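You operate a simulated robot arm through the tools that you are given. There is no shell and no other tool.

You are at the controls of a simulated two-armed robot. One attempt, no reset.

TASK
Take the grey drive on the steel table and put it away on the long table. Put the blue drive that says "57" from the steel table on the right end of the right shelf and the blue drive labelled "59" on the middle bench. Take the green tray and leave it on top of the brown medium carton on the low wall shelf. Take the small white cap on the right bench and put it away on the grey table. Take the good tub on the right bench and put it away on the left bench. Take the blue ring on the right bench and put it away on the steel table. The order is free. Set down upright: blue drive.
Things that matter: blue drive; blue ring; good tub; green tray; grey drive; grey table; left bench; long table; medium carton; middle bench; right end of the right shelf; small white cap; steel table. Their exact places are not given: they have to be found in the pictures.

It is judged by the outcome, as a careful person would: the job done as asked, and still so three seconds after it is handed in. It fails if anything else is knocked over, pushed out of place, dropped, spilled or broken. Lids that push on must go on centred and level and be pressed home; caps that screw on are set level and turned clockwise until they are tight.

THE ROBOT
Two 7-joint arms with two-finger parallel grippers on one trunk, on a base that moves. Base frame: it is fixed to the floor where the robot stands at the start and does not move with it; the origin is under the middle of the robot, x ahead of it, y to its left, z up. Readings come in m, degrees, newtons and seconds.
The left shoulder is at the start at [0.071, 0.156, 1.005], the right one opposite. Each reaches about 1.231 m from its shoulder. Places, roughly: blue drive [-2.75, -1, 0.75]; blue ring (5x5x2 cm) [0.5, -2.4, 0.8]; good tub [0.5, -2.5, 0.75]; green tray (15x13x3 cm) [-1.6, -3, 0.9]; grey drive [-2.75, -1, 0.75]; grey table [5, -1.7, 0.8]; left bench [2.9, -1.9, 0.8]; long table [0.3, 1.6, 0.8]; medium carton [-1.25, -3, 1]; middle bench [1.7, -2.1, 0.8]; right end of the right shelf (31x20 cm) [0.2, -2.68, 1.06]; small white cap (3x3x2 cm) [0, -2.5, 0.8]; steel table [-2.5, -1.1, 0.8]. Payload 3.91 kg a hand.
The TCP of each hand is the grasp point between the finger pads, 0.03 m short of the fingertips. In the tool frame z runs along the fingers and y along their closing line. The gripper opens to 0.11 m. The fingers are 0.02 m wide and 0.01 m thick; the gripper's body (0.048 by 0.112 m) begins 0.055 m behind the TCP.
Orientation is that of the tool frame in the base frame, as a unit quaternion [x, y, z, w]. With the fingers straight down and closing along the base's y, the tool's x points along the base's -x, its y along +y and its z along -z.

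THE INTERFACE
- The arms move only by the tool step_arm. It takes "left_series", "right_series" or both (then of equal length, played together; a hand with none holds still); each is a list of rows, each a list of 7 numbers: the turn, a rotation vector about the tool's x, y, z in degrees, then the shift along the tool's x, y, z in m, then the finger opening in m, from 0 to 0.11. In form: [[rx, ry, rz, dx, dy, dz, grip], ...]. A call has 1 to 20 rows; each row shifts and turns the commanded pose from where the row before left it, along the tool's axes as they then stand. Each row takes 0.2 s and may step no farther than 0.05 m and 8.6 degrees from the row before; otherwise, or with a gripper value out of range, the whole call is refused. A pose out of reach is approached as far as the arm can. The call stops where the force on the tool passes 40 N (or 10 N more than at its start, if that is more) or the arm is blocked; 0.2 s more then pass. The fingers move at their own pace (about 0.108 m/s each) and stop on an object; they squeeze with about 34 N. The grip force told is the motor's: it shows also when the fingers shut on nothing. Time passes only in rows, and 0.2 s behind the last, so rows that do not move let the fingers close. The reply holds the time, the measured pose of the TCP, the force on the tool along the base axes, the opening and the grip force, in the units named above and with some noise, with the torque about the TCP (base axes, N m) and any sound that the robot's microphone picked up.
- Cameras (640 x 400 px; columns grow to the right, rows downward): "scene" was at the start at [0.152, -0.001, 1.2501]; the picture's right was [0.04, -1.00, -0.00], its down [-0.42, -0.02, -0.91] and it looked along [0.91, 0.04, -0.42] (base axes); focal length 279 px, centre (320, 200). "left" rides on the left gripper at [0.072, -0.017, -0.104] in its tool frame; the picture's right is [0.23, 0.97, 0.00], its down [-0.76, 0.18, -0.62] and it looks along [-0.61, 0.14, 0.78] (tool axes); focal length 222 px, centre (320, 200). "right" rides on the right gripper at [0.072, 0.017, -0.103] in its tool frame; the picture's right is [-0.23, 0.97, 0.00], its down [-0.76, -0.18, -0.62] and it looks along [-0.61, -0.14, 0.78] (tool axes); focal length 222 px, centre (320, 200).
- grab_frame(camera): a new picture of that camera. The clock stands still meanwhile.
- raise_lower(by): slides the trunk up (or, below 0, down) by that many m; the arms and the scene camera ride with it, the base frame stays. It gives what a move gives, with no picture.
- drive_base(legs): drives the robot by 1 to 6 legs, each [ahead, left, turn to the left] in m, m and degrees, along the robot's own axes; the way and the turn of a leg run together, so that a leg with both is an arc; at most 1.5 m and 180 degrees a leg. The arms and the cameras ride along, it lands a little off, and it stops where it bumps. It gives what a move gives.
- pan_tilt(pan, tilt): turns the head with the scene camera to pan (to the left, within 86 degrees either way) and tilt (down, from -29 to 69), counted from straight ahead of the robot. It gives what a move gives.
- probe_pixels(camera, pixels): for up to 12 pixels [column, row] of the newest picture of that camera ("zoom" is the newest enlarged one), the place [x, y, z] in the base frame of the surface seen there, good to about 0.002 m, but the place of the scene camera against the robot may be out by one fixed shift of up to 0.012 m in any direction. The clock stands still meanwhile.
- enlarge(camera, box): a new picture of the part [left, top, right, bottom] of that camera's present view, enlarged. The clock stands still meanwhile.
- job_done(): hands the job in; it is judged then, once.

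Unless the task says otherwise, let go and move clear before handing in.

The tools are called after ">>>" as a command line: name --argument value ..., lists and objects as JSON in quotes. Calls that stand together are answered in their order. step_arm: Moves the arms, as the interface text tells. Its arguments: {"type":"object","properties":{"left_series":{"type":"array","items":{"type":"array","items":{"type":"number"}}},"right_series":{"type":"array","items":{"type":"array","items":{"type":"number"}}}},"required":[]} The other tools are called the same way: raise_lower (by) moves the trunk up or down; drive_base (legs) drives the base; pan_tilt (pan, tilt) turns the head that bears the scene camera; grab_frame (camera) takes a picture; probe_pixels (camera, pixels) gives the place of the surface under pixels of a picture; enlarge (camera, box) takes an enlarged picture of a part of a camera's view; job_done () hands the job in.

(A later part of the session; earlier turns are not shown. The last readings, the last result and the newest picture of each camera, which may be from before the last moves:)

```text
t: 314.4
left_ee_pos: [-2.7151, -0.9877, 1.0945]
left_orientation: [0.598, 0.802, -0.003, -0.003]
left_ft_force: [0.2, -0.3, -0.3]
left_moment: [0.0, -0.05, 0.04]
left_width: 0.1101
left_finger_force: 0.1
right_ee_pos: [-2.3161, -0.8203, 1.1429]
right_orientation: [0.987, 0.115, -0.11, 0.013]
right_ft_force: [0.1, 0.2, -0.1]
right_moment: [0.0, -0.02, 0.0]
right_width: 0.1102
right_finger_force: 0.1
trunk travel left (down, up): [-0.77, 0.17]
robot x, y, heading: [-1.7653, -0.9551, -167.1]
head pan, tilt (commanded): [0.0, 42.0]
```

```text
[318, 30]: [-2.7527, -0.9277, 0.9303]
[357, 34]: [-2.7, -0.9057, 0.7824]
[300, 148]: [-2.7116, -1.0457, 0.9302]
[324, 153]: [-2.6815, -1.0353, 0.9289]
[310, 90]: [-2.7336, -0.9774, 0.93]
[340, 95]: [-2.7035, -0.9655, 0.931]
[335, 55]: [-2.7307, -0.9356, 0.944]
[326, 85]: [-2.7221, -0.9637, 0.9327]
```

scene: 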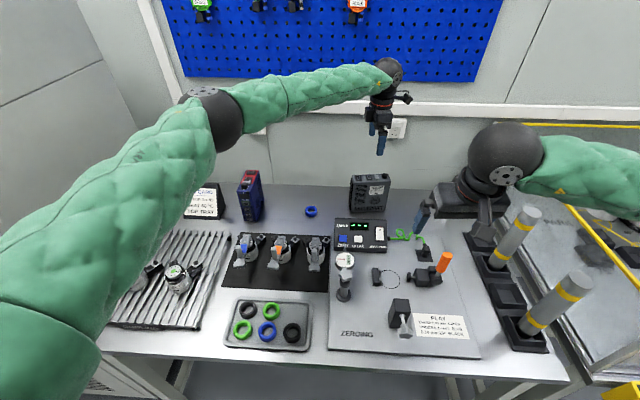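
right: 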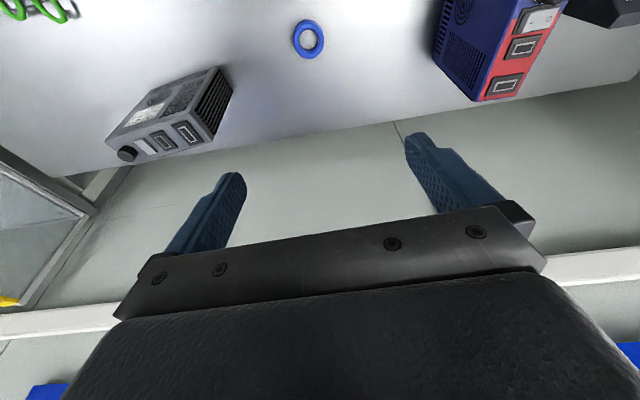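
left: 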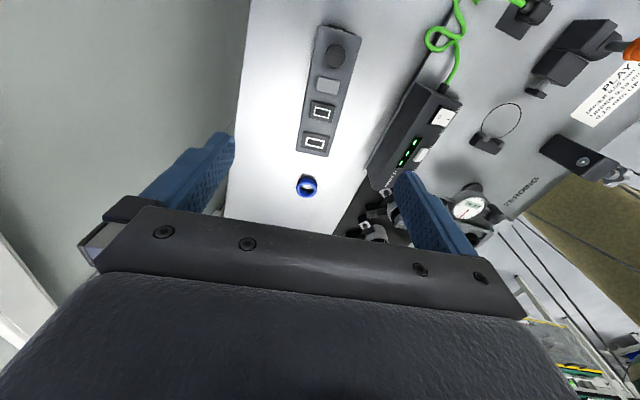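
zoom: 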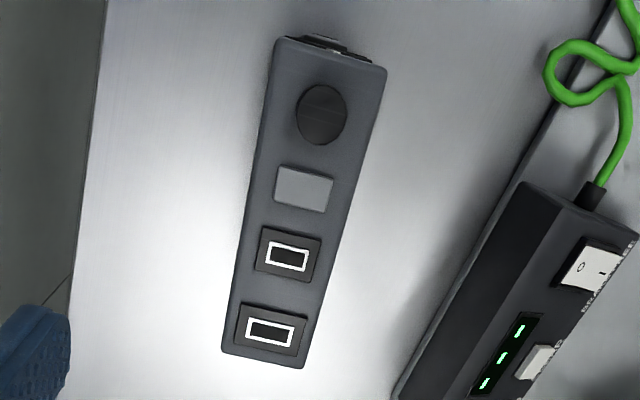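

The drive's centre (-2.714,-0.985) matches the hand within 3 mm. I descend to z≈0.897.

>>> step_arm --left_series '[[0, 0, 0, 0.001, 0.001, 0.0395, 0.11], [0, 0, 0, 0, 0, 0.0395, 0.11], [0, 0, 0, 0, 0, 0.0395, 0.11], [0, 0, 0, 0, 0, 0.0395, 0.11], [0, 0, 0, 0, 0, 0.0385, 0.11], [0, 0, 0, 0, 0, 0, 0.11]]'

>>> grab_frame --camera "left"

>>> enlarge --camera "scene" --box '[300, 60, 460, 280]'

```text
t: 315.8
left_ee_pos: [-2.7143, -0.9833, 0.897]
left_orientation: [0.598, 0.801, -0.003, -0.002]
left_ft_force: [0.0, 0.3, 0.0]
left_moment: [0.0, -0.02, -0.01]
left_width: 0.1101
left_finger_force: 0.0
right_ee_pos: [-2.3159, -0.8194, 1.1441]
right_orientation: [0.987, 0.115, -0.11, 0.013]
right_ft_force: [-0.4, 0.8, -0.6]
right_moment: [0.02, -0.01, -0.03]
right_width: 0.11
right_finger_force: 0.0
trunk travel left (down, up): [-0.77, 0.17]
robot x, y, heading: [-1.7609, -0.9547, -166.9]
head pan, tilt (commanded): [0.0, 42.0]
```

```text
taken
```

left: 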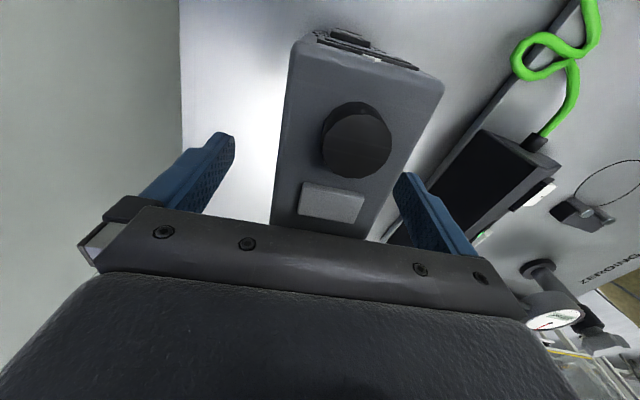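

```text
1.82 times, centred on (380, 170) of scene
```

zoom: 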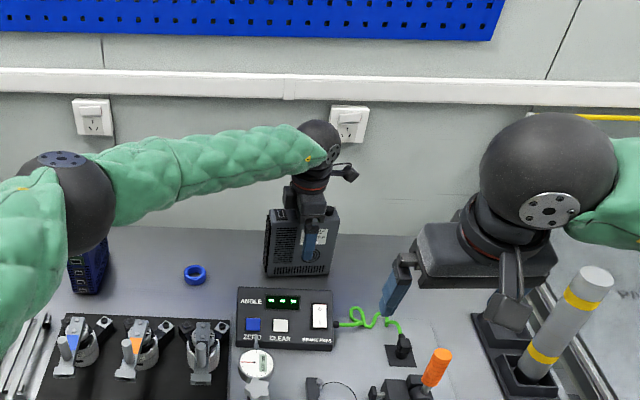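

The hand straddles the grey drive. I check the left elbow's height above drive 95 before closing.

>>> probe_pixels --camera "scene" --pixels '[[215, 140], [235, 170], [240, 190], [215, 200], [252, 200], [180, 180], [200, 220]]'

>>> step_arm --left_series '[[0, 0, 0, 0, 0, 0, 0.0], [0, 0, 0, 0, 0, 0, 0.0], [0, 0, 0, 0, 0, 0, 0.0], [0, 0, 0, 0, 0, 0, 0.0], [0, 0, 0, 0, 0, 0, 0.0]]'

```text
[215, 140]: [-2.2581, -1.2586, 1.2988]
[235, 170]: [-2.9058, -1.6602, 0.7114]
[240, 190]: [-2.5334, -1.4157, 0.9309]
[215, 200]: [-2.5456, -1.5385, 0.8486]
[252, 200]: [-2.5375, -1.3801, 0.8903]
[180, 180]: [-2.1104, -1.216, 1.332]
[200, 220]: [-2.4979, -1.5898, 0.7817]
```

```text
t: 316.9
left_ee_pos: [-2.7136, -0.9829, 0.8954]
left_orientation: [0.599, 0.801, -0.004, -0.003]
left_ft_force: [2.4, 1.9, 1.1]
left_moment: [0.14, -0.41, 0.03]
left_width: 0.0459
left_finger_force: 33.8
right_ee_pos: [-2.3151, -0.8192, 1.1435]
right_orientation: [0.987, 0.115, -0.11, 0.014]
right_ft_force: [0.1, 0.2, -0.4]
right_moment: [0.0, 0.02, 0.01]
right_width: 0.1096
right_finger_force: 0.1
trunk travel left (down, up): [-0.77, 0.17]
robot x, y, heading: [-1.7636, -0.9544, -167.0]
head pan, tilt (commanded): [0.0, 42.0]
```

The grey drive is gripped (0.046 m). I lift it straight up 0.3 m.

>>> step_arm --left_series '[[0, 0, 0, 0, 0, -0.02, 0.0], [0, 0, 0, 0, 0, -0.043, 0.0], [0, 0, 0, 0, 0, -0.043, 0.0], [0, 0, 0, 0, 0, -0.043, 0.0], [0, 0, 0, 0, 0, -0.043, 0.0], [0, 0, 0, 0, 0, -0.043, 0.0], [0, 0, 0, 0, 0, -0.043, 0.0], [0, 0, 0, 0, 0, -0.02, 0.0], [0, 0, 0, 0, 0, 0, 0.0]]'

>>> grab_frame --camera "scene"

```text
t: 318.9
left_ee_pos: [-2.7126, -0.9873, 1.1919]
left_orientation: [0.599, 0.801, -0.002, -0.002]
left_ft_force: [-0.7, 0.9, -9.3]
left_moment: [-0.01, -0.03, -0.02]
left_width: 0.0459
left_finger_force: 33.9
right_ee_pos: [-2.3175, -0.819, 1.1429]
right_orientation: [0.987, 0.115, -0.111, 0.014]
right_ft_force: [0.4, 0.9, -0.3]
right_moment: [-0.03, -0.02, 0.0]
right_width: 0.11
right_finger_force: 0.0
trunk travel left (down, up): [-0.77, 0.17]
robot x, y, heading: [-1.7671, -0.9545, -166.7]
head pan, tilt (commanded): [0.0, 42.0]
```

```text
taken
```

scene: 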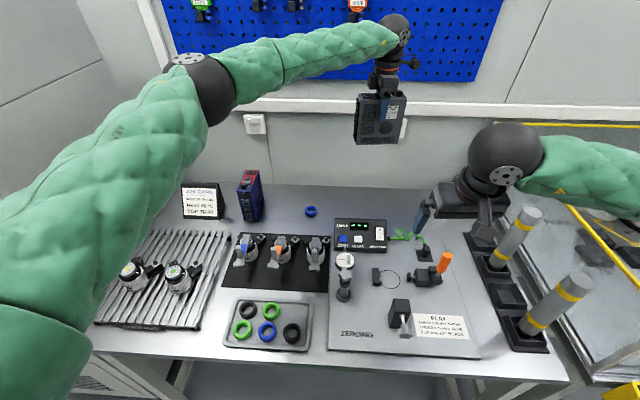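

The grey drive is lifted (≈0.95 kg). I back away from the steel table and then pull the drive in closer.

>>> drive_base --legs '[[-0.85, 0, 0]]'

>>> step_arm --left_series '[[0, 0, 0, 0, 0.045, 0, 0.0], [0, 0, 0, 0, 0.045, 0, 0.0], [0, 0, 0, 0, 0.045, 0, 0.0], [0, 0, 0, 0, 0.045, 0, 0.0], [0, 0, 0, 0, 0.045, 0, 0.0], [0, 0, 0, 0, 0, 0, 0.0]]'

>>> grab_frame --camera "scene"

```text
t: 323.5
left_ee_pos: [-1.8726, -0.7921, 1.1917]
left_orientation: [0.601, 0.799, -0.004, -0.003]
left_ft_force: [-0.1, 0.7, -8.8]
left_moment: [-0.01, 0.01, 0.0]
left_width: 0.0459
left_finger_force: 34.4
right_ee_pos: [-1.4785, -0.6266, 1.1432]
right_orientation: [0.988, 0.112, -0.11, 0.013]
right_ft_force: [0.4, 0.3, -0.8]
right_moment: [0.01, 0.0, -0.02]
right_width: 0.1102
right_finger_force: 0.1
trunk travel left (down, up): [-0.77, 0.17]
robot x, y, heading: [-0.92, -0.763, -167.2]
head pan, tilt (commanded): [0.0, 42.0]
```

```text
t: 324.9
left_ee_pos: [-1.6596, -0.7344, 1.1856]
left_orientation: [0.601, 0.799, -0.004, -0.002]
left_ft_force: [-0.3, 0.3, -8.8]
left_moment: [-0.01, -0.03, -0.02]
left_width: 0.046
left_finger_force: 34.1
right_ee_pos: [-1.4778, -0.6249, 1.1423]
right_orientation: [0.987, 0.113, -0.11, 0.013]
right_ft_force: [0.1, 0.2, -0.8]
right_moment: [0.01, -0.03, 0.03]
right_width: 0.1099
right_finger_force: 0.0
trunk travel left (down, up): [-0.77, 0.17]
robot x, y, heading: [-0.9233, -0.7579, -167.2]
head pan, tilt (commanded): [0.0, 42.0]
```

```text
taken
```

scene: 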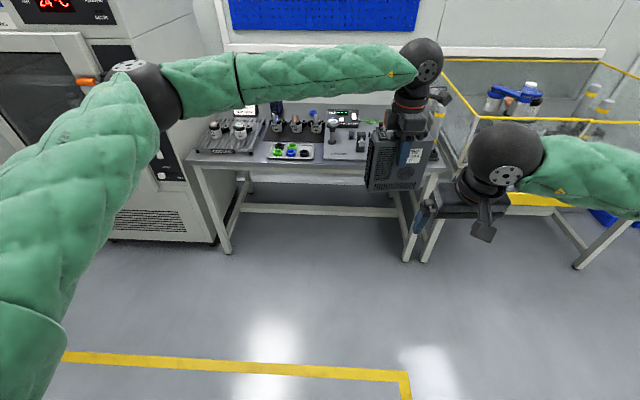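

The two hands are near each other, so I shift the right hand outward, then turn right ~91° to face the long table.

>>> step_arm --right_series '[[0, 0, 0, 0, -0.045, 0, 0.11], [0, 0, 0, 0, -0.045, 0, 0.11], [0, 0, 0, 0, -0.045, 0, 0.11], [0, 0, 0, 0, 0, 0, 0.11]]'

>>> drive_base --legs '[[0, 0, -91]]'

>>> pan_tilt --pan -30 --tilt 25

>>> grab_frame --camera "scene"

```text
t: 325.9
left_ee_pos: [-1.6593, -0.7329, 1.1857]
left_orientation: [0.601, 0.799, -0.003, -0.002]
left_ft_force: [-0.1, -0.6, -9.1]
left_moment: [0.02, -0.03, 0.0]
left_width: 0.0462
left_finger_force: 33.6
right_ee_pos: [-1.5098, -0.492, 1.1451]
right_orientation: [0.988, 0.112, -0.11, 0.012]
right_ft_force: [-0.8, -0.7, 0.4]
right_moment: [0.02, -0.01, 0.01]
right_width: 0.1099
right_finger_force: 0.1
trunk travel left (down, up): [-0.77, 0.17]
robot x, y, heading: [-0.9252, -0.7662, -167.1]
head pan, tilt (commanded): [0.0, 42.0]
```

```text
t: 330.2
left_ee_pos: [-0.8714, -0.031, 1.1871]
left_orientation: [0.992, 0.124, -0.001, -0.005]
left_ft_force: [-0.2, 0.0, -10.0]
left_moment: [0.0, 0.04, 0.02]
left_width: 0.046
left_finger_force: 33.9
right_ee_pos: [-0.6339, -0.1879, 1.1443]
right_orientation: [0.768, -0.631, -0.086, -0.069]
right_ft_force: [-0.2, 0.0, 1.0]
right_moment: [0.01, -0.01, -0.01]
right_width: 0.1099
right_finger_force: 0.1
trunk travel left (down, up): [-0.77, 0.17]
robot x, y, heading: [-0.9246, -0.7642, 101.0]
head pan, tilt (commanded): [0.0, 42.0]
```

```text
t: 331.1
left_ee_pos: [-0.8718, -0.0306, 1.187]
left_orientation: [0.992, 0.124, -0.001, -0.005]
left_ft_force: [-0.1, 0.2, -8.4]
left_moment: [-0.03, 0.0, -0.01]
left_width: 0.0457
left_finger_force: 33.9
right_ee_pos: [-0.6344, -0.1874, 1.1444]
right_orientation: [0.768, -0.631, -0.087, -0.069]
right_ft_force: [-0.7, -0.6, 0.3]
right_moment: [0.0, -0.01, 0.02]
right_width: 0.1099
right_finger_force: 0.0
trunk travel left (down, up): [-0.77, 0.17]
robot x, y, heading: [-0.9247, -0.7607, 101.1]
head pan, tilt (commanded): [-30.0, 25.0]
```

```text
taken
```

scene: 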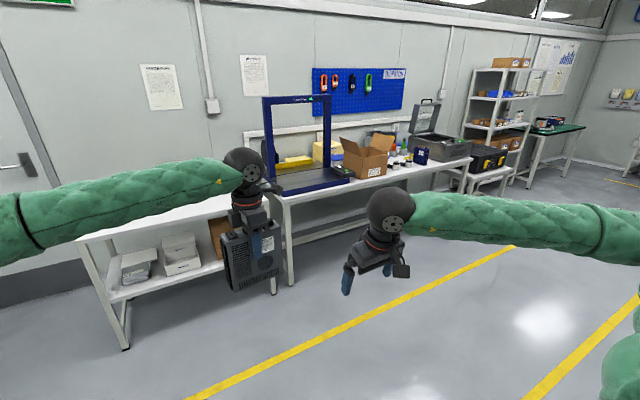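

The long table with the open carton, motors and case lies to the right. I slide right 1.4 m and a bit ahead to inspect it.

>>> drive_base --legs '[[0, -1.4, 0], [0.45, 0, 0]]'

>>> pan_tilt --pan 0 --tilt 30

>>> grab_frame --camera "scene"

```text
t: 340.4
left_ee_pos: [0.4285, 0.6561, 1.1873]
left_orientation: [0.994, 0.113, 0.0, -0.004]
left_ft_force: [0.6, 0.3, -8.0]
left_moment: [-0.01, -0.01, -0.01]
left_width: 0.0458
left_finger_force: 34.0
right_ee_pos: [0.6616, 0.4946, 1.1441]
right_orientation: [0.761, -0.639, -0.085, -0.07]
right_ft_force: [-0.1, 1.0, 0.3]
right_moment: [0.0, 0.0, 0.02]
right_width: 0.1099
right_finger_force: 0.1
trunk travel left (down, up): [-0.77, 0.17]
robot x, y, heading: [0.3604, -0.0725, 99.5]
head pan, tilt (commanded): [-30.0, 25.0]
```

```text
t: 341.3
left_ee_pos: [0.4287, 0.6565, 1.1862]
left_orientation: [0.994, 0.113, -0.001, -0.005]
left_ft_force: [-1.3, -0.3, -8.6]
left_moment: [-0.05, 0.0, -0.01]
left_width: 0.046
left_finger_force: 34.3
right_ee_pos: [0.6623, 0.4926, 1.1445]
right_orientation: [0.761, -0.639, -0.085, -0.07]
right_ft_force: [0.0, -0.1, 0.0]
right_moment: [0.02, 0.02, -0.01]
right_width: 0.1099
right_finger_force: 0.1
trunk travel left (down, up): [-0.77, 0.17]
robot x, y, heading: [0.3592, -0.0731, 99.5]
head pan, tilt (commanded): [0.0, 30.0]
```

```text
taken
```

scene: 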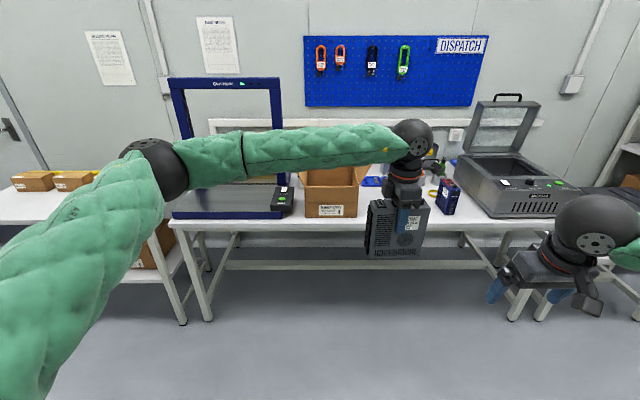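

>>> enlarge --camera "scene" --box '[280, 130, 600, 250]'

>>> probe_pixels --camera "scene" --pixels '[[370, 217], [435, 222], [460, 225], [350, 218], [447, 200], [465, 200], [480, 230], [300, 222], [360, 190], [440, 205]]'

```text
2.00 times, centred on (440, 190) of scene
```

zoom: 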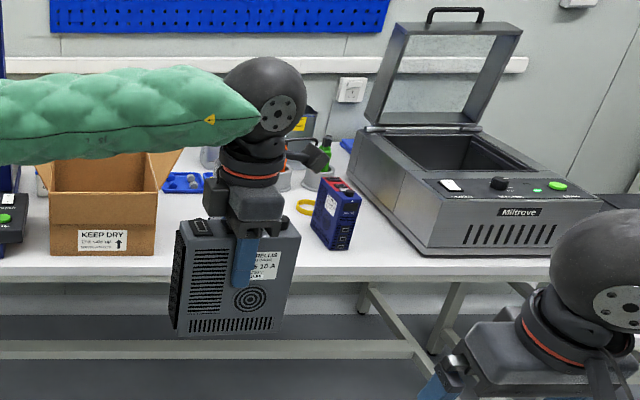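

```text
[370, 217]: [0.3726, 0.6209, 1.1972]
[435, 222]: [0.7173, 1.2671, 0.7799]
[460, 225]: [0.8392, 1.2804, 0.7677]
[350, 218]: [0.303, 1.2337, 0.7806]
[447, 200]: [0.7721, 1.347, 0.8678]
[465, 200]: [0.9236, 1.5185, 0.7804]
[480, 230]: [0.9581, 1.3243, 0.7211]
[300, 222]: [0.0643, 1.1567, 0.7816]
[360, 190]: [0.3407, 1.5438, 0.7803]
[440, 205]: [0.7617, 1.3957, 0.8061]
```

The drive hides part of the table. I look with the right wrist camera, which should see the front of the table.

>>> grab_frame --camera "right"

>>> drive_base --legs '[[0.3, 0, 0]]'

>>> grab_frame --camera "right"

>>> grab_frame --camera "left"

```text
taken
```

right: 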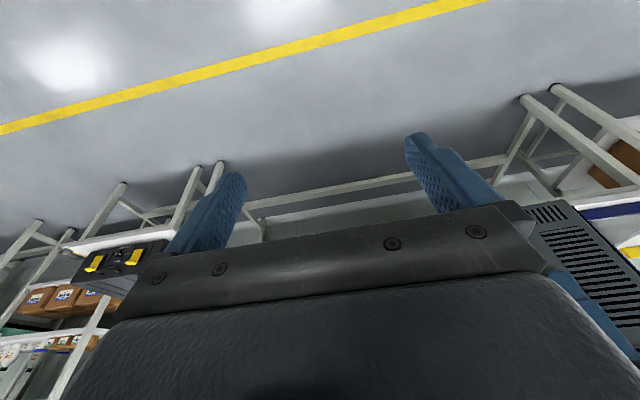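

```text
t: 343.4
left_ee_pos: [0.3741, 0.9665, 1.1872]
left_orientation: [0.993, 0.115, -0.001, -0.004]
left_ft_force: [0.0, -0.8, -9.2]
left_moment: [-0.02, 0.0, 0.0]
left_width: 0.0458
left_finger_force: 34.0
right_ee_pos: [0.6071, 0.8043, 1.1428]
right_orientation: [0.763, -0.637, -0.085, -0.07]
right_ft_force: [0.4, -0.5, -0.2]
right_moment: [0.01, 0.0, 0.01]
right_width: 0.11
right_finger_force: 0.0
trunk travel left (down, up): [-0.77, 0.17]
robot x, y, heading: [0.3062, 0.2329, 99.7]
head pan, tilt (commanded): [0.0, 30.0]
```

```text
taken
```

right: 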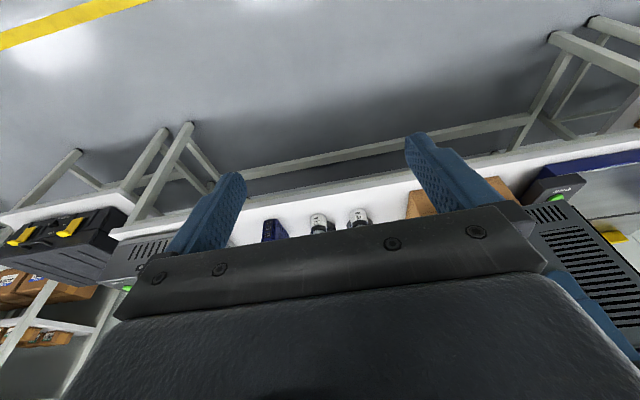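

```text
taken
```

left: 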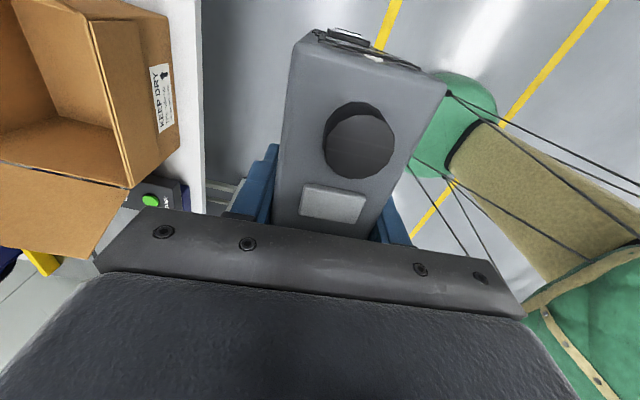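

The right camera sees the table front: the blue drive (272,230), motors (320,225) and (358,215), carton (450,195). I probe them.

>>> enlarge --camera "right" --box '[230, 180, 420, 250]'

>>> probe_pixels --camera "right" --pixels '[[272, 222], [318, 215], [356, 210], [335, 225], [290, 210], [338, 205], [380, 210], [395, 205], [300, 225], [375, 185], [290, 195], [410, 205]]'

```text
3.37 times, centred on (325, 215) of right
```

zoom: 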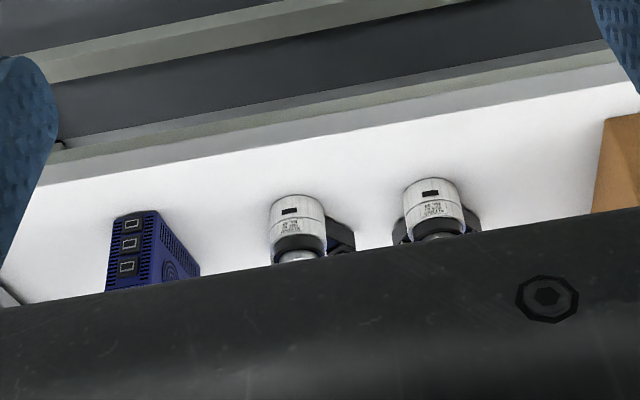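

```text
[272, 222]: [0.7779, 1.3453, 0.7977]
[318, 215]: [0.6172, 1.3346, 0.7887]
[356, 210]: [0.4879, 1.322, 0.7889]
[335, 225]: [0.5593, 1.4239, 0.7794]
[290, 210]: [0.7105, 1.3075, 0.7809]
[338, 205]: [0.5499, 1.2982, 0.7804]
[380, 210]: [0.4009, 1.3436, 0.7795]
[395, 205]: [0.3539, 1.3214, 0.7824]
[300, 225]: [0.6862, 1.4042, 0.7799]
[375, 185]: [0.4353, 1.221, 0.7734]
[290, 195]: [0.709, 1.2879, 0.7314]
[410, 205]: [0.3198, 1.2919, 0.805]
```

Table z is 0.780; candidate: the gap between the blue drive (x≈0.80) and the case (x≈0.94). I take a scene picture from here to check it.

>>> pan_tilt --pan -20 --tilt 32

>>> grab_frame --camera "scene"

```text
t: 344.3
left_ee_pos: [0.3737, 0.964, 1.1865]
left_orientation: [0.993, 0.116, -0.002, -0.003]
left_ft_force: [-0.3, -0.5, -10.7]
left_moment: [0.0, -0.02, -0.01]
left_width: 0.0458
left_finger_force: 34.0
right_ee_pos: [0.6068, 0.8034, 1.1437]
right_orientation: [0.762, -0.637, -0.086, -0.07]
right_ft_force: [0.7, -0.2, 0.7]
right_moment: [-0.02, 0.01, 0.01]
right_width: 0.1098
right_finger_force: 0.0
trunk travel left (down, up): [-0.77, 0.17]
robot x, y, heading: [0.3071, 0.2373, 99.8]
head pan, tilt (commanded): [-20.0, 32.0]
```

```text
taken
```

scene: 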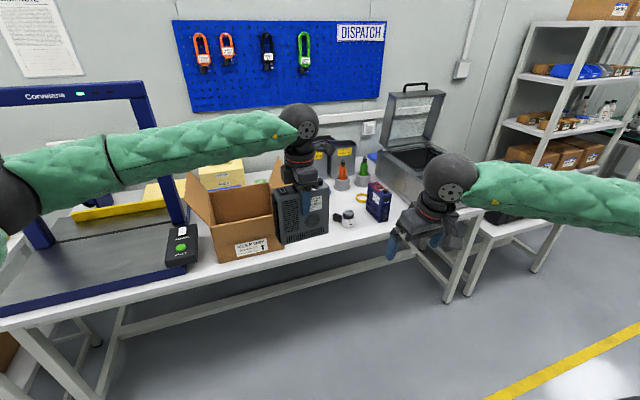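

The right arm hides the spot. I slide the base right 0.3 m and look again.

>>> drive_base --legs '[[0, -0.3, 2]]'

>>> pan_tilt --pan 0 --tilt 32

>>> grab_frame --camera "scene"

>>> grab_frame --camera "right"

```text
t: 346.3
left_ee_pos: [0.6441, 1.0234, 1.1855]
left_orientation: [0.991, 0.132, -0.002, -0.004]
left_ft_force: [-0.6, -0.6, -9.3]
left_moment: [0.01, 0.0, 0.02]
left_width: 0.0459
left_finger_force: 33.9
right_ee_pos: [0.8824, 0.8691, 1.1446]
right_orientation: [0.773, -0.625, -0.086, -0.069]
right_ft_force: [-0.1, -0.6, -0.5]
right_moment: [-0.01, 0.02, 0.0]
right_width: 0.1101
right_finger_force: 0.0
trunk travel left (down, up): [-0.77, 0.17]
robot x, y, heading: [0.6021, 0.2876, 101.5]
head pan, tilt (commanded): [-20.0, 32.0]
```

```text
t: 347.1
left_ee_pos: [0.6438, 1.0235, 1.1848]
left_orientation: [0.991, 0.132, -0.001, -0.004]
left_ft_force: [0.3, 0.1, -8.4]
left_moment: [0.0, 0.01, -0.02]
left_width: 0.0459
left_finger_force: 33.9
right_ee_pos: [0.8828, 0.8694, 1.1448]
right_orientation: [0.773, -0.625, -0.087, -0.069]
right_ft_force: [0.3, -0.4, 0.2]
right_moment: [0.0, 0.01, 0.04]
right_width: 0.1099
right_finger_force: 0.0
trunk travel left (down, up): [-0.77, 0.17]
robot x, y, heading: [0.6014, 0.2887, 101.9]
head pan, tilt (commanded): [0.0, 32.0]
```

```text
taken
```

scene: 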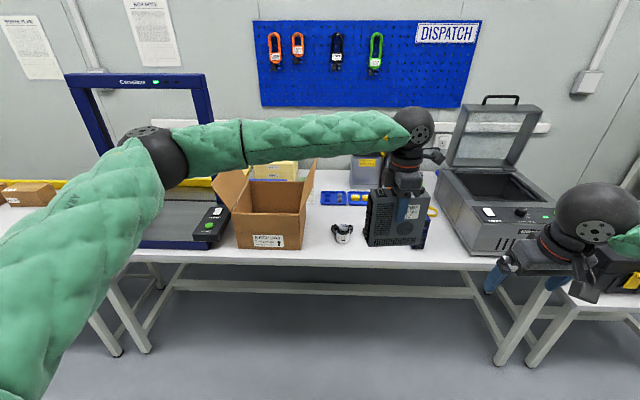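

```text
taken
```

right: 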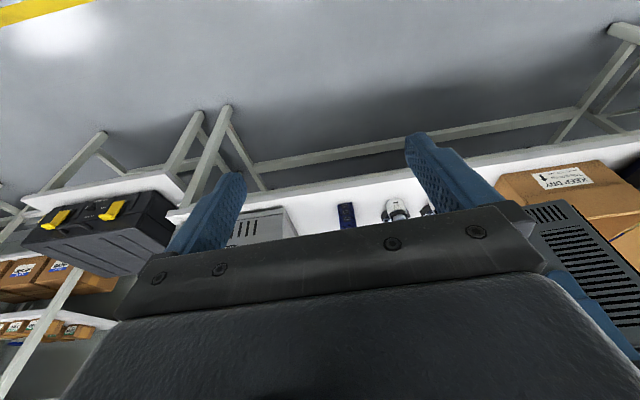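

I probe the gap between the blue drive (347,215) and the case (262,225) in the right camera.

>>> enlarge --camera "right" --box '[230, 180, 420, 250]'

>>> probe_pixels --camera "right" --pixels '[[338, 215], [347, 210], [296, 222], [287, 208], [310, 215], [320, 225], [300, 205], [325, 200], [355, 215], [365, 210], [370, 222], [380, 205]]'

```text
3.37 times, centred on (325, 215) of right
```

zoom: 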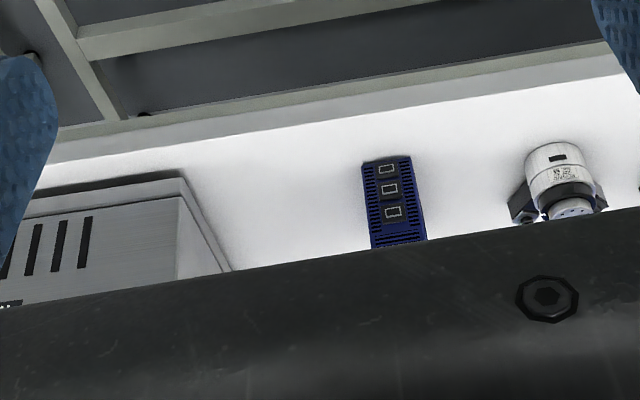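

```text
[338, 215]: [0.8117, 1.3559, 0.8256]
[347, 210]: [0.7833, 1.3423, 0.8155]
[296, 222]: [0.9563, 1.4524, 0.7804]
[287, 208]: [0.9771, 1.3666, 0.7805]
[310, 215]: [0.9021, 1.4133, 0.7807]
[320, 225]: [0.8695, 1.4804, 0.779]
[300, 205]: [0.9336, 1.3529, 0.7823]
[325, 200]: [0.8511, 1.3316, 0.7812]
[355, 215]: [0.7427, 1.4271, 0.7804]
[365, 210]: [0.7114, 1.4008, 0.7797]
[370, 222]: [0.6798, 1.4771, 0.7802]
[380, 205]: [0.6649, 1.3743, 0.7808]
```

The gap is ~14.5 cm wide (x 0.815–0.96), free back to y≈1.5. I'll set the drive there lengthwise. I slide right 0.6 m and ahead 0.1 m.

>>> drive_base --legs '[[0, -0.6, 0], [0.1, 0, 0]]'

>>> grab_frame --camera "scene"

```text
t: 351.1
left_ee_pos: [1.1685, 1.2347, 1.187]
left_orientation: [0.991, 0.136, -0.001, -0.004]
left_ft_force: [1.1, -0.4, -9.6]
left_moment: [-0.02, 0.03, -0.02]
left_width: 0.0457
left_finger_force: 34.1
right_ee_pos: [1.4078, 1.0837, 1.1434]
right_orientation: [0.775, -0.622, -0.088, -0.068]
right_ft_force: [0.7, 0.4, -1.1]
right_moment: [-0.01, 0.02, -0.02]
right_width: 0.1101
right_finger_force: 0.1
trunk travel left (down, up): [-0.77, 0.17]
robot x, y, heading: [1.1313, 0.502, 102.1]
head pan, tilt (commanded): [0.0, 32.0]
```

```text
taken
```

scene: 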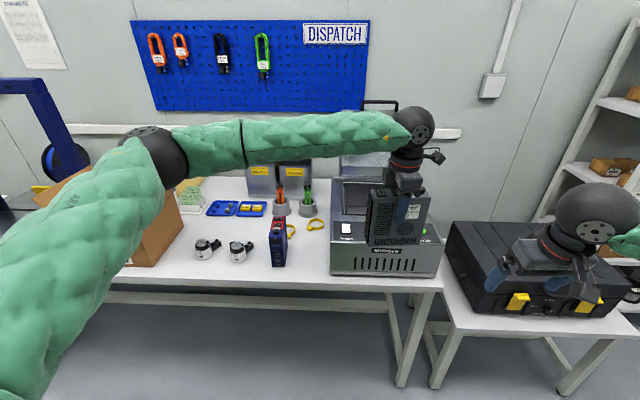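

Now the gap is visible at about (308,258), with yellow loops near (290,230) and (316,224). I enlarge and probe.

>>> enlarge --camera "scene" --box '[190, 170, 370, 290]'

>>> probe_pixels --camera "zoom" --pixels '[[352, 300], [415, 340], [480, 350], [485, 250], [420, 300], [420, 250], [445, 205], [355, 215], [400, 200], [430, 215], [480, 200], [400, 375]]'

```text
3.33 times, centred on (280, 230) of scene
```

zoom: 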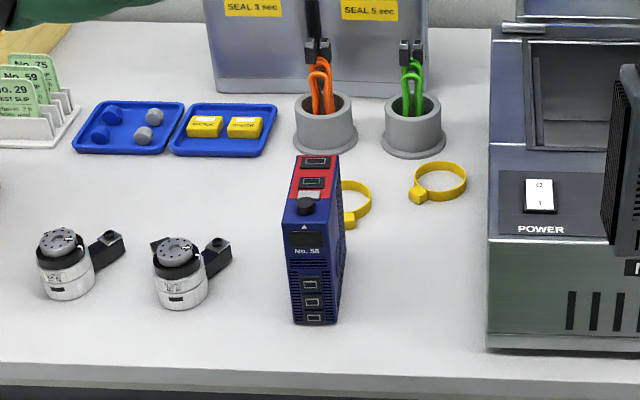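

```text
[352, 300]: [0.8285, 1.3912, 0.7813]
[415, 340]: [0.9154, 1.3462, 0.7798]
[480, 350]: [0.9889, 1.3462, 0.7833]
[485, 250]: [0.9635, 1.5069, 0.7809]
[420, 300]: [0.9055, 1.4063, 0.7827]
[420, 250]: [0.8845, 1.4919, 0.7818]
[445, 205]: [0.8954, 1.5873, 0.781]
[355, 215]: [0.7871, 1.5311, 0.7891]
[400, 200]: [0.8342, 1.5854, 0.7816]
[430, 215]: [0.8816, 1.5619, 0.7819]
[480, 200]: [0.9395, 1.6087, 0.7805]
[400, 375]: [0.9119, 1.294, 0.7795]
```

There is ample free table between drive 58 and the case. I turn the left hand back to normal yaw so the drive lies lengthwise.

>>> step_arm --left_series '[[0, 0, 7.8, 0, 0, 0, 0.0], [0, 0, 7.8, 0, 0, 0, 0.0], [0, 0, 7.8, 0, 0, 0, 0.0], [0, 0, 7.8, 0, 0, 0, 0.0], [0, 0, 7.8, 0, 0, 0, 0.0], [0, 0, 7.8, 0, 0, 0, 0.0], [0, 0, 7.8, 0, 0, 0, 0.0], [0, 0, 7.8, 0, 0, 0, 0.0], [0, 0, 7.8, 0, 0, 0, 0.0], [0, 0, 7.8, 0, 0, 0, 0.0], [0, 0, 7.8, 0, 0, 0, 0.0], [0, 0, 7.8, 0, 0, 0, 0.0], [0, 0, 0, 0, 0, 0, 0.0]]'

>>> grab_frame --camera "scene"

```text
t: 353.9
left_ee_pos: [1.1676, 1.2362, 1.186]
left_orientation: [0.777, -0.63, -0.004, -0.001]
left_ft_force: [0.3, -0.3, -8.5]
left_moment: [0.02, -0.02, 0.01]
left_width: 0.0459
left_finger_force: 34.4
right_ee_pos: [1.4083, 1.0835, 1.1435]
right_orientation: [0.775, -0.622, -0.086, -0.068]
right_ft_force: [-0.2, 0.5, -0.3]
right_moment: [0.0, 0.0, -0.01]
right_width: 0.1101
right_finger_force: 0.1
trunk travel left (down, up): [-0.77, 0.17]
robot x, y, heading: [1.1343, 0.5029, 102.3]
head pan, tilt (commanded): [0.0, 32.0]
```

```text
taken
```

scene: 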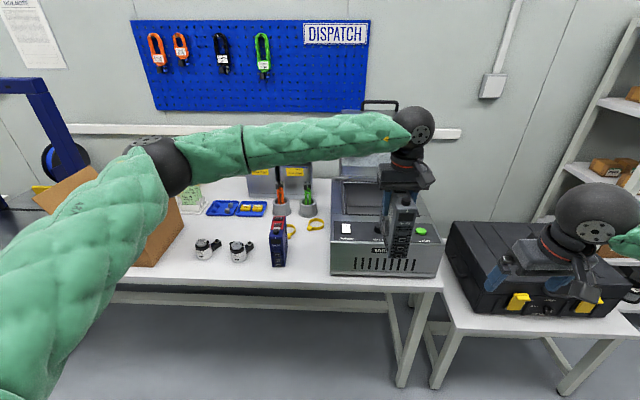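

The drive now points lengthwise. I move it left and forward above the gap.

>>> step_arm --left_series '[[0, 0, 0, -0.0299, 0.0291, 0, 0.0], [0, 0, 0, -0.0299, 0.0291, 0, 0.0], [0, 0, 0, -0.0299, 0.0291, 0, 0.0], [0, 0, 0, -0.0299, 0.0291, 0, 0.0], [0, 0, 0, -0.0299, 0.0291, 0, 0.0], [0, 0, 0, -0.0299, 0.0291, 0, 0.0], [0, 0, 0, -0.0299, 0.0291, 0, 0.0], [0, 0, 0, -0.0299, 0.0291, 0, 0.0], [0, 0, 0, 0, 0, 0, 0.0]]'

>>> grab_frame --camera "scene"

>>> grab_frame --camera "left"

```text
t: 355.9
left_ee_pos: [0.8886, 1.4195, 1.1913]
left_orientation: [0.777, -0.629, -0.005, -0.002]
left_ft_force: [-1.2, -0.6, -8.7]
left_moment: [-0.01, 0.0, -0.01]
left_width: 0.0458
left_finger_force: 33.5
right_ee_pos: [1.4081, 1.0835, 1.1437]
right_orientation: [0.776, -0.621, -0.087, -0.068]
right_ft_force: [-0.2, 0.0, 1.1]
right_moment: [0.0, 0.03, 0.01]
right_width: 0.1102
right_finger_force: 0.2
trunk travel left (down, up): [-0.77, 0.17]
robot x, y, heading: [1.1321, 0.5037, 102.1]
head pan, tilt (commanded): [0.0, 32.0]
```

```text
taken
```

scene: 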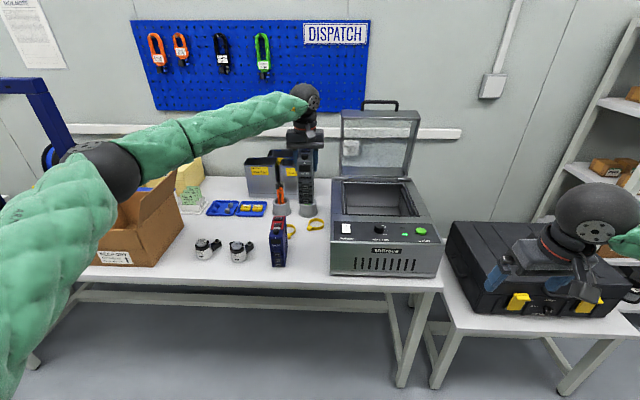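

```text
taken
```

left: 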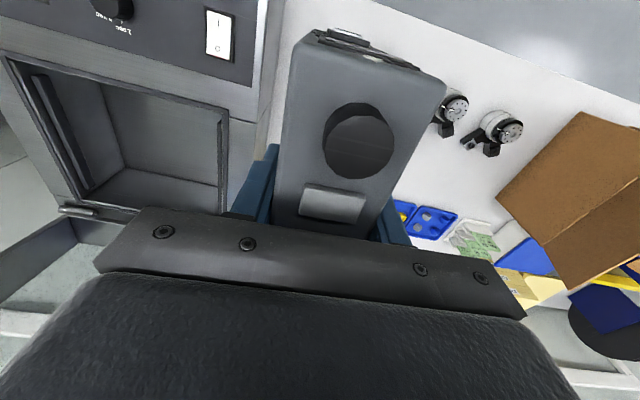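

The hand is over the gap. Before lowering I check the left elbow/forearm against the open carton's flaps.

>>> probe_pixels --camera "scene" --pixels '[[100, 150], [110, 175], [130, 190], [170, 140], [220, 125], [150, 200], [170, 190], [160, 230], [120, 235], [85, 230], [190, 165], [145, 215]]'

```text
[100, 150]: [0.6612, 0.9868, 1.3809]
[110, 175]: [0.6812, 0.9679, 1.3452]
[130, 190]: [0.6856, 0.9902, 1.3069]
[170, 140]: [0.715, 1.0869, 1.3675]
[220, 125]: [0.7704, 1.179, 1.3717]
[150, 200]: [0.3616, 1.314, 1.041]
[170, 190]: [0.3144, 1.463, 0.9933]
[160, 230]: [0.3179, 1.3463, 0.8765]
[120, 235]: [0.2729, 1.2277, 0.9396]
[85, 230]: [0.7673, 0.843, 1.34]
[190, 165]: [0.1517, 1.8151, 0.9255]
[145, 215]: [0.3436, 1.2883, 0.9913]
```

The elbow is well clear. I lower the drive in two stages.

>>> step_arm --left_series '[[0, 0, 0, 0, -0.002, 0.0415, 0.0], [0, 0, 0, 0, -0.001, 0.0415, 0.0], [0, 0, 0, 0, 0, 0.0415, 0.0], [0, 0, 0, 0, 0, 0.0415, 0.0], [0, 0, 0, 0, 0, 0.0415, 0.0], [0, 0, 0, 0, 0, 0.0415, 0.0], [0, 0, 0, 0, 0, 0, 0.0]]'

>>> grab_frame --camera "scene"

>>> grab_frame --camera "left"

```text
t: 357.5
left_ee_pos: [0.8927, 1.4242, 0.9397]
left_orientation: [0.777, -0.63, -0.004, -0.003]
left_ft_force: [0.2, 0.9, -9.3]
left_moment: [-0.01, 0.0, 0.0]
left_width: 0.046
left_finger_force: 33.5
right_ee_pos: [1.4074, 1.0825, 1.1432]
right_orientation: [0.775, -0.622, -0.086, -0.069]
right_ft_force: [0.2, 0.6, 0.4]
right_moment: [-0.02, 0.01, -0.03]
right_width: 0.1099
right_finger_force: 0.1
trunk travel left (down, up): [-0.77, 0.17]
robot x, y, heading: [1.1303, 0.5012, 102.5]
head pan, tilt (commanded): [0.0, 32.0]
```

```text
taken
```

scene: 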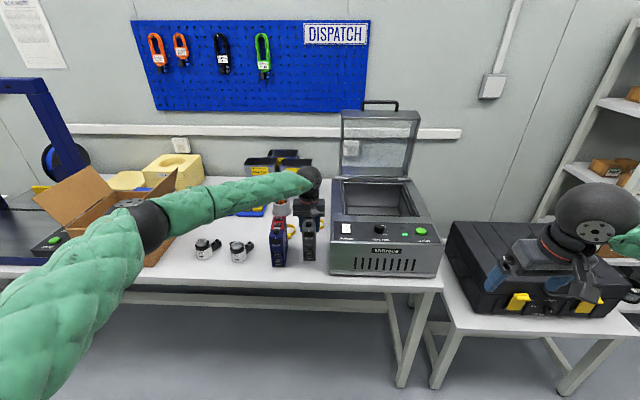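

```text
taken
```

left: 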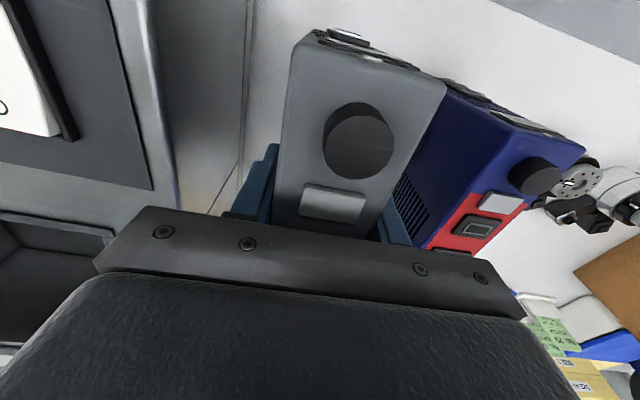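

There's ~4–5 cm on each side. I lower the last 4 cm carefully.

>>> step_arm --left_series '[[0, 0, 0, 0, 0, 0.018, 0.0], [0, 0, 0, 0, 0, 0.014, 0.0], [0, 0, 0, 0, 0, 0.006, 0.0], [0, 0, 0, 0, 0, 0, 0.0]]'

>>> step_arm --left_series '[[0, 0, 0, 0, 0, 0.002, 0.0], [0, 0, 0, 0, 0, 0, 0.0]]'

```text
t: 358.5
left_ee_pos: [0.892, 1.4238, 0.9002]
left_orientation: [0.777, -0.63, -0.003, -0.002]
left_ft_force: [-0.8, 0.0, -9.0]
left_moment: [0.01, 0.0, 0.0]
left_width: 0.0459
left_finger_force: 33.8
right_ee_pos: [1.4054, 1.0832, 1.1437]
right_orientation: [0.775, -0.622, -0.087, -0.069]
right_ft_force: [0.4, 0.2, -0.1]
right_moment: [0.02, 0.02, 0.03]
right_width: 0.11
right_finger_force: 0.1
trunk travel left (down, up): [-0.77, 0.17]
robot x, y, heading: [1.1311, 0.5031, 101.9]
head pan, tilt (commanded): [0.0, 32.0]
```

```text
t: 359.1
left_ee_pos: [0.892, 1.4232, 0.8986]
left_orientation: [0.778, -0.629, -0.003, -0.001]
left_ft_force: [0.3, 0.2, -9.9]
left_moment: [-0.02, -0.02, 0.0]
left_width: 0.0459
left_finger_force: 33.8
right_ee_pos: [1.4074, 1.0835, 1.1441]
right_orientation: [0.775, -0.622, -0.087, -0.069]
right_ft_force: [0.3, 0.9, -0.4]
right_moment: [-0.02, 0.04, -0.01]
right_width: 0.1101
right_finger_force: 0.0
trunk travel left (down, up): [-0.77, 0.17]
robot x, y, heading: [1.1331, 0.5006, 102.1]
head pan, tilt (commanded): [0.0, 32.0]
```

>>> step_arm --left_series '[[0, 0, 0, 0, 0, 0.0015, 0.0], [0, 0, 0, 0, 0, 0.0015, 0.0], [0, 0, 0, 0, 0, 0, 0.0]]'

```text
t: 359.9
left_ee_pos: [0.8941, 1.4233, 0.8956]
left_orientation: [0.777, -0.63, -0.004, -0.002]
left_ft_force: [-0.2, 0.9, -9.0]
left_moment: [0.01, 0.01, 0.02]
left_width: 0.046
left_finger_force: 34.5
right_ee_pos: [1.4068, 1.0833, 1.1442]
right_orientation: [0.775, -0.622, -0.087, -0.068]
right_ft_force: [-0.2, 0.4, 0.1]
right_moment: [0.02, -0.03, -0.03]
right_width: 0.11
right_finger_force: 0.1
trunk travel left (down, up): [-0.77, 0.17]
robot x, y, heading: [1.1318, 0.5005, 102.2]
head pan, tilt (commanded): [0.0, 32.0]
```

>>> step_arm --left_series '[[0, 0, 0, 0, 0, 0.0015, 0.0], [0, 0, 0, 0, 0, 0, 0.0]]'

```text
t: 360.5
left_ee_pos: [0.893, 1.4243, 0.8962]
left_orientation: [0.777, -0.63, -0.004, -0.003]
left_ft_force: [0.4, -0.8, -6.8]
left_moment: [-0.21, -0.15, 0.01]
left_width: 0.0459
left_finger_force: 33.7
right_ee_pos: [1.4074, 1.083, 1.1435]
right_orientation: [0.775, -0.622, -0.087, -0.068]
right_ft_force: [-0.8, -0.1, 0.9]
right_moment: [0.01, 0.01, 0.02]
right_width: 0.1099
right_finger_force: 0.1
trunk travel left (down, up): [-0.77, 0.17]
robot x, y, heading: [1.1278, 0.4997, 102.4]
head pan, tilt (commanded): [0.0, 32.0]
```

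Touch is beginning (load 6.8 N). One more millimetre and then I release gradually.

>>> step_arm --left_series '[[0, 0, 0, 0, 0, 0.0012, 0.0], [0, 0, 0, 0, 0, 0, 0.0], [0, 0, 0, 0, 0, 0, 0.049], [0, 0, 0, 0, 0, 0, 0.055], [0, 0, 0, 0, 0, 0, 0.065], [0, 0, 0, 0, 0, 0, 0.072], [0, 0, 0, 0, 0, 0, 0.072]]'

>>> grab_frame --camera "left"

```text
t: 362.1
left_ee_pos: [0.8925, 1.4245, 0.8962]
left_orientation: [0.777, -0.629, -0.004, -0.002]
left_ft_force: [-0.4, 0.4, -0.5]
left_moment: [-0.02, -0.03, 0.01]
left_width: 0.072
left_finger_force: 0.1
right_ee_pos: [1.4067, 1.0825, 1.1454]
right_orientation: [0.775, -0.622, -0.087, -0.069]
right_ft_force: [0.0, -0.3, -0.1]
right_moment: [0.0, 0.01, 0.01]
right_width: 0.1099
right_finger_force: 0.0
trunk travel left (down, up): [-0.77, 0.17]
robot x, y, heading: [1.1319, 0.5033, 102.2]
head pan, tilt (commanded): [0.0, 32.0]
```

```text
taken
```

left: 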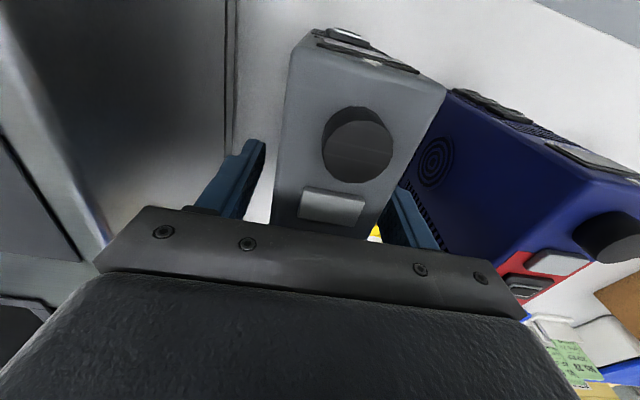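

Released and standing. I lift the left hand straight up.

>>> step_arm --left_series '[[0, 0, 0, 0, 0, -0.02, 0.072], [0, 0, 0, 0, 0, -0.042, 0.072], [0, 0, 0, 0, 0, -0.042, 0.072], [0, 0, 0, 0, 0, -0.042, 0.09], [0, 0, 0, 0, 0, -0.042, 0.11], [0, 0, 0, 0, 0, -0.042, 0.11], [0, 0, 0, 0, 0, -0.042, 0.11], [0, 0, 0, 0, 0, 0, 0.11]]'

>>> grab_frame --camera "scene"

>>> enlarge --camera "scene" --box '[190, 170, 370, 290]'

```text
t: 363.9
left_ee_pos: [0.8902, 1.4231, 1.1652]
left_orientation: [0.777, -0.629, -0.003, -0.002]
left_ft_force: [-0.2, -0.6, 0.5]
left_moment: [0.02, -0.04, -0.02]
left_width: 0.1099
left_finger_force: 0.1
right_ee_pos: [1.4077, 1.0836, 1.1429]
right_orientation: [0.775, -0.622, -0.087, -0.069]
right_ft_force: [0.5, -1.1, 0.1]
right_moment: [-0.03, 0.02, 0.03]
right_width: 0.1098
right_finger_force: 0.1
trunk travel left (down, up): [-0.77, 0.17]
robot x, y, heading: [1.132, 0.5024, 102.3]
head pan, tilt (commanded): [0.0, 32.0]
```

```text
taken
```

scene: 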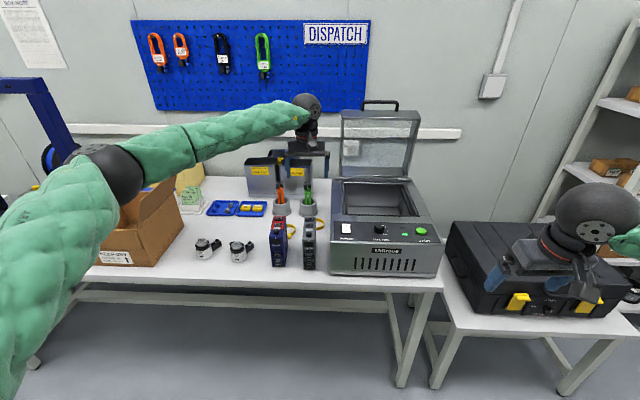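

```text
3.33 times, centred on (280, 230) of scene
```

zoom: 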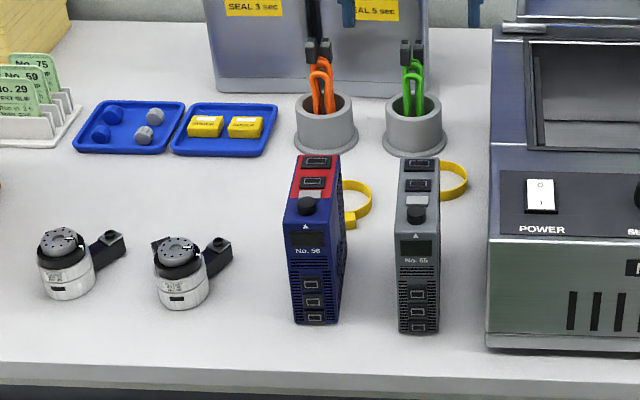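

Drive 65 stands upright on the long table next to drive 58. Last job: the green tray. I pull the left hand back, back off and drive over to face the low wall shelf.

>>> step_arm --left_series '[[0, 0, 0, 0.044, 0, -0.01, 0.11], [0, 0, 0, 0.044, 0, -0.01, 0.11], [0, 0, 0, 0.044, 0, -0.01, 0.11], [0, 0, 0, 0.044, 0, -0.01, 0.11], [0, 0, 0, 0.044, 0, -0.01, 0.11], [0, 0, 0, 0.044, 0, -0.01, 0.11], [0, 0, 0, 0, 0, 0, 0.11]]'

>>> drive_base --legs '[[-0.5, 0, 0], [0, 0, 167], [0, -1.2, 0], [0, -1.3, 0]]'

>>> pan_tilt --pan 0 --tilt 20

>>> grab_frame --camera "scene"

```text
t: 365.5
left_ee_pos: [0.95, 1.1625, 1.2207]
left_orientation: [0.777, -0.63, -0.004, -0.001]
left_ft_force: [0.1, 0.4, 0.4]
left_moment: [-0.02, 0.0, -0.02]
left_width: 0.11
left_finger_force: 0.0
right_ee_pos: [1.406, 1.0842, 1.1451]
right_orientation: [0.775, -0.622, -0.087, -0.068]
right_ft_force: [0.0, -0.4, 0.4]
right_moment: [0.01, 0.03, -0.01]
right_width: 0.11
right_finger_force: 0.1
trunk travel left (down, up): [-0.77, 0.17]
robot x, y, heading: [1.1322, 0.5021, 102.3]
head pan, tilt (commanded): [0.0, 32.0]
```

```text
t: 386.9
left_ee_pos: [-1.217, -0.5824, 1.2215]
left_orientation: [0.72, 0.694, -0.003, 0.003]
left_ft_force: [0.0, 0.4, 0.2]
left_moment: [0.0, -0.04, 0.0]
left_width: 0.1101
left_finger_force: 0.1
right_ee_pos: [-1.6424, -0.3935, 1.1446]
right_orientation: [0.712, 0.693, -0.08, 0.079]
right_ft_force: [0.3, -1.2, 0.3]
right_moment: [-0.03, 0.01, -0.03]
right_width: 0.11
right_finger_force: 0.3
trunk travel left (down, up): [-0.77, 0.17]
robot x, y, heading: [-1.2342, 0.1037, -92.0]
head pan, tilt (commanded): [0.0, 32.0]
```

```text
t: 387.6
left_ee_pos: [-1.2175, -0.5821, 1.2211]
left_orientation: [0.72, 0.694, -0.003, 0.003]
left_ft_force: [-0.2, 1.3, -0.6]
left_moment: [-0.01, -0.01, -0.02]
left_width: 0.1097
left_finger_force: 0.0
right_ee_pos: [-1.6425, -0.3946, 1.1451]
right_orientation: [0.713, 0.692, -0.079, 0.078]
right_ft_force: [-0.5, 0.9, 0.3]
right_moment: [0.01, -0.03, -0.01]
right_width: 0.1101
right_finger_force: 0.1
trunk travel left (down, up): [-0.77, 0.17]
robot x, y, heading: [-1.236, 0.102, -92.2]
head pan, tilt (commanded): [0.0, 20.0]
```

```text
taken
```

scene: 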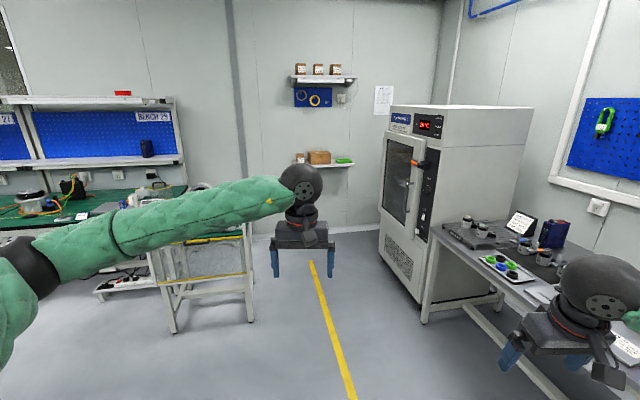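

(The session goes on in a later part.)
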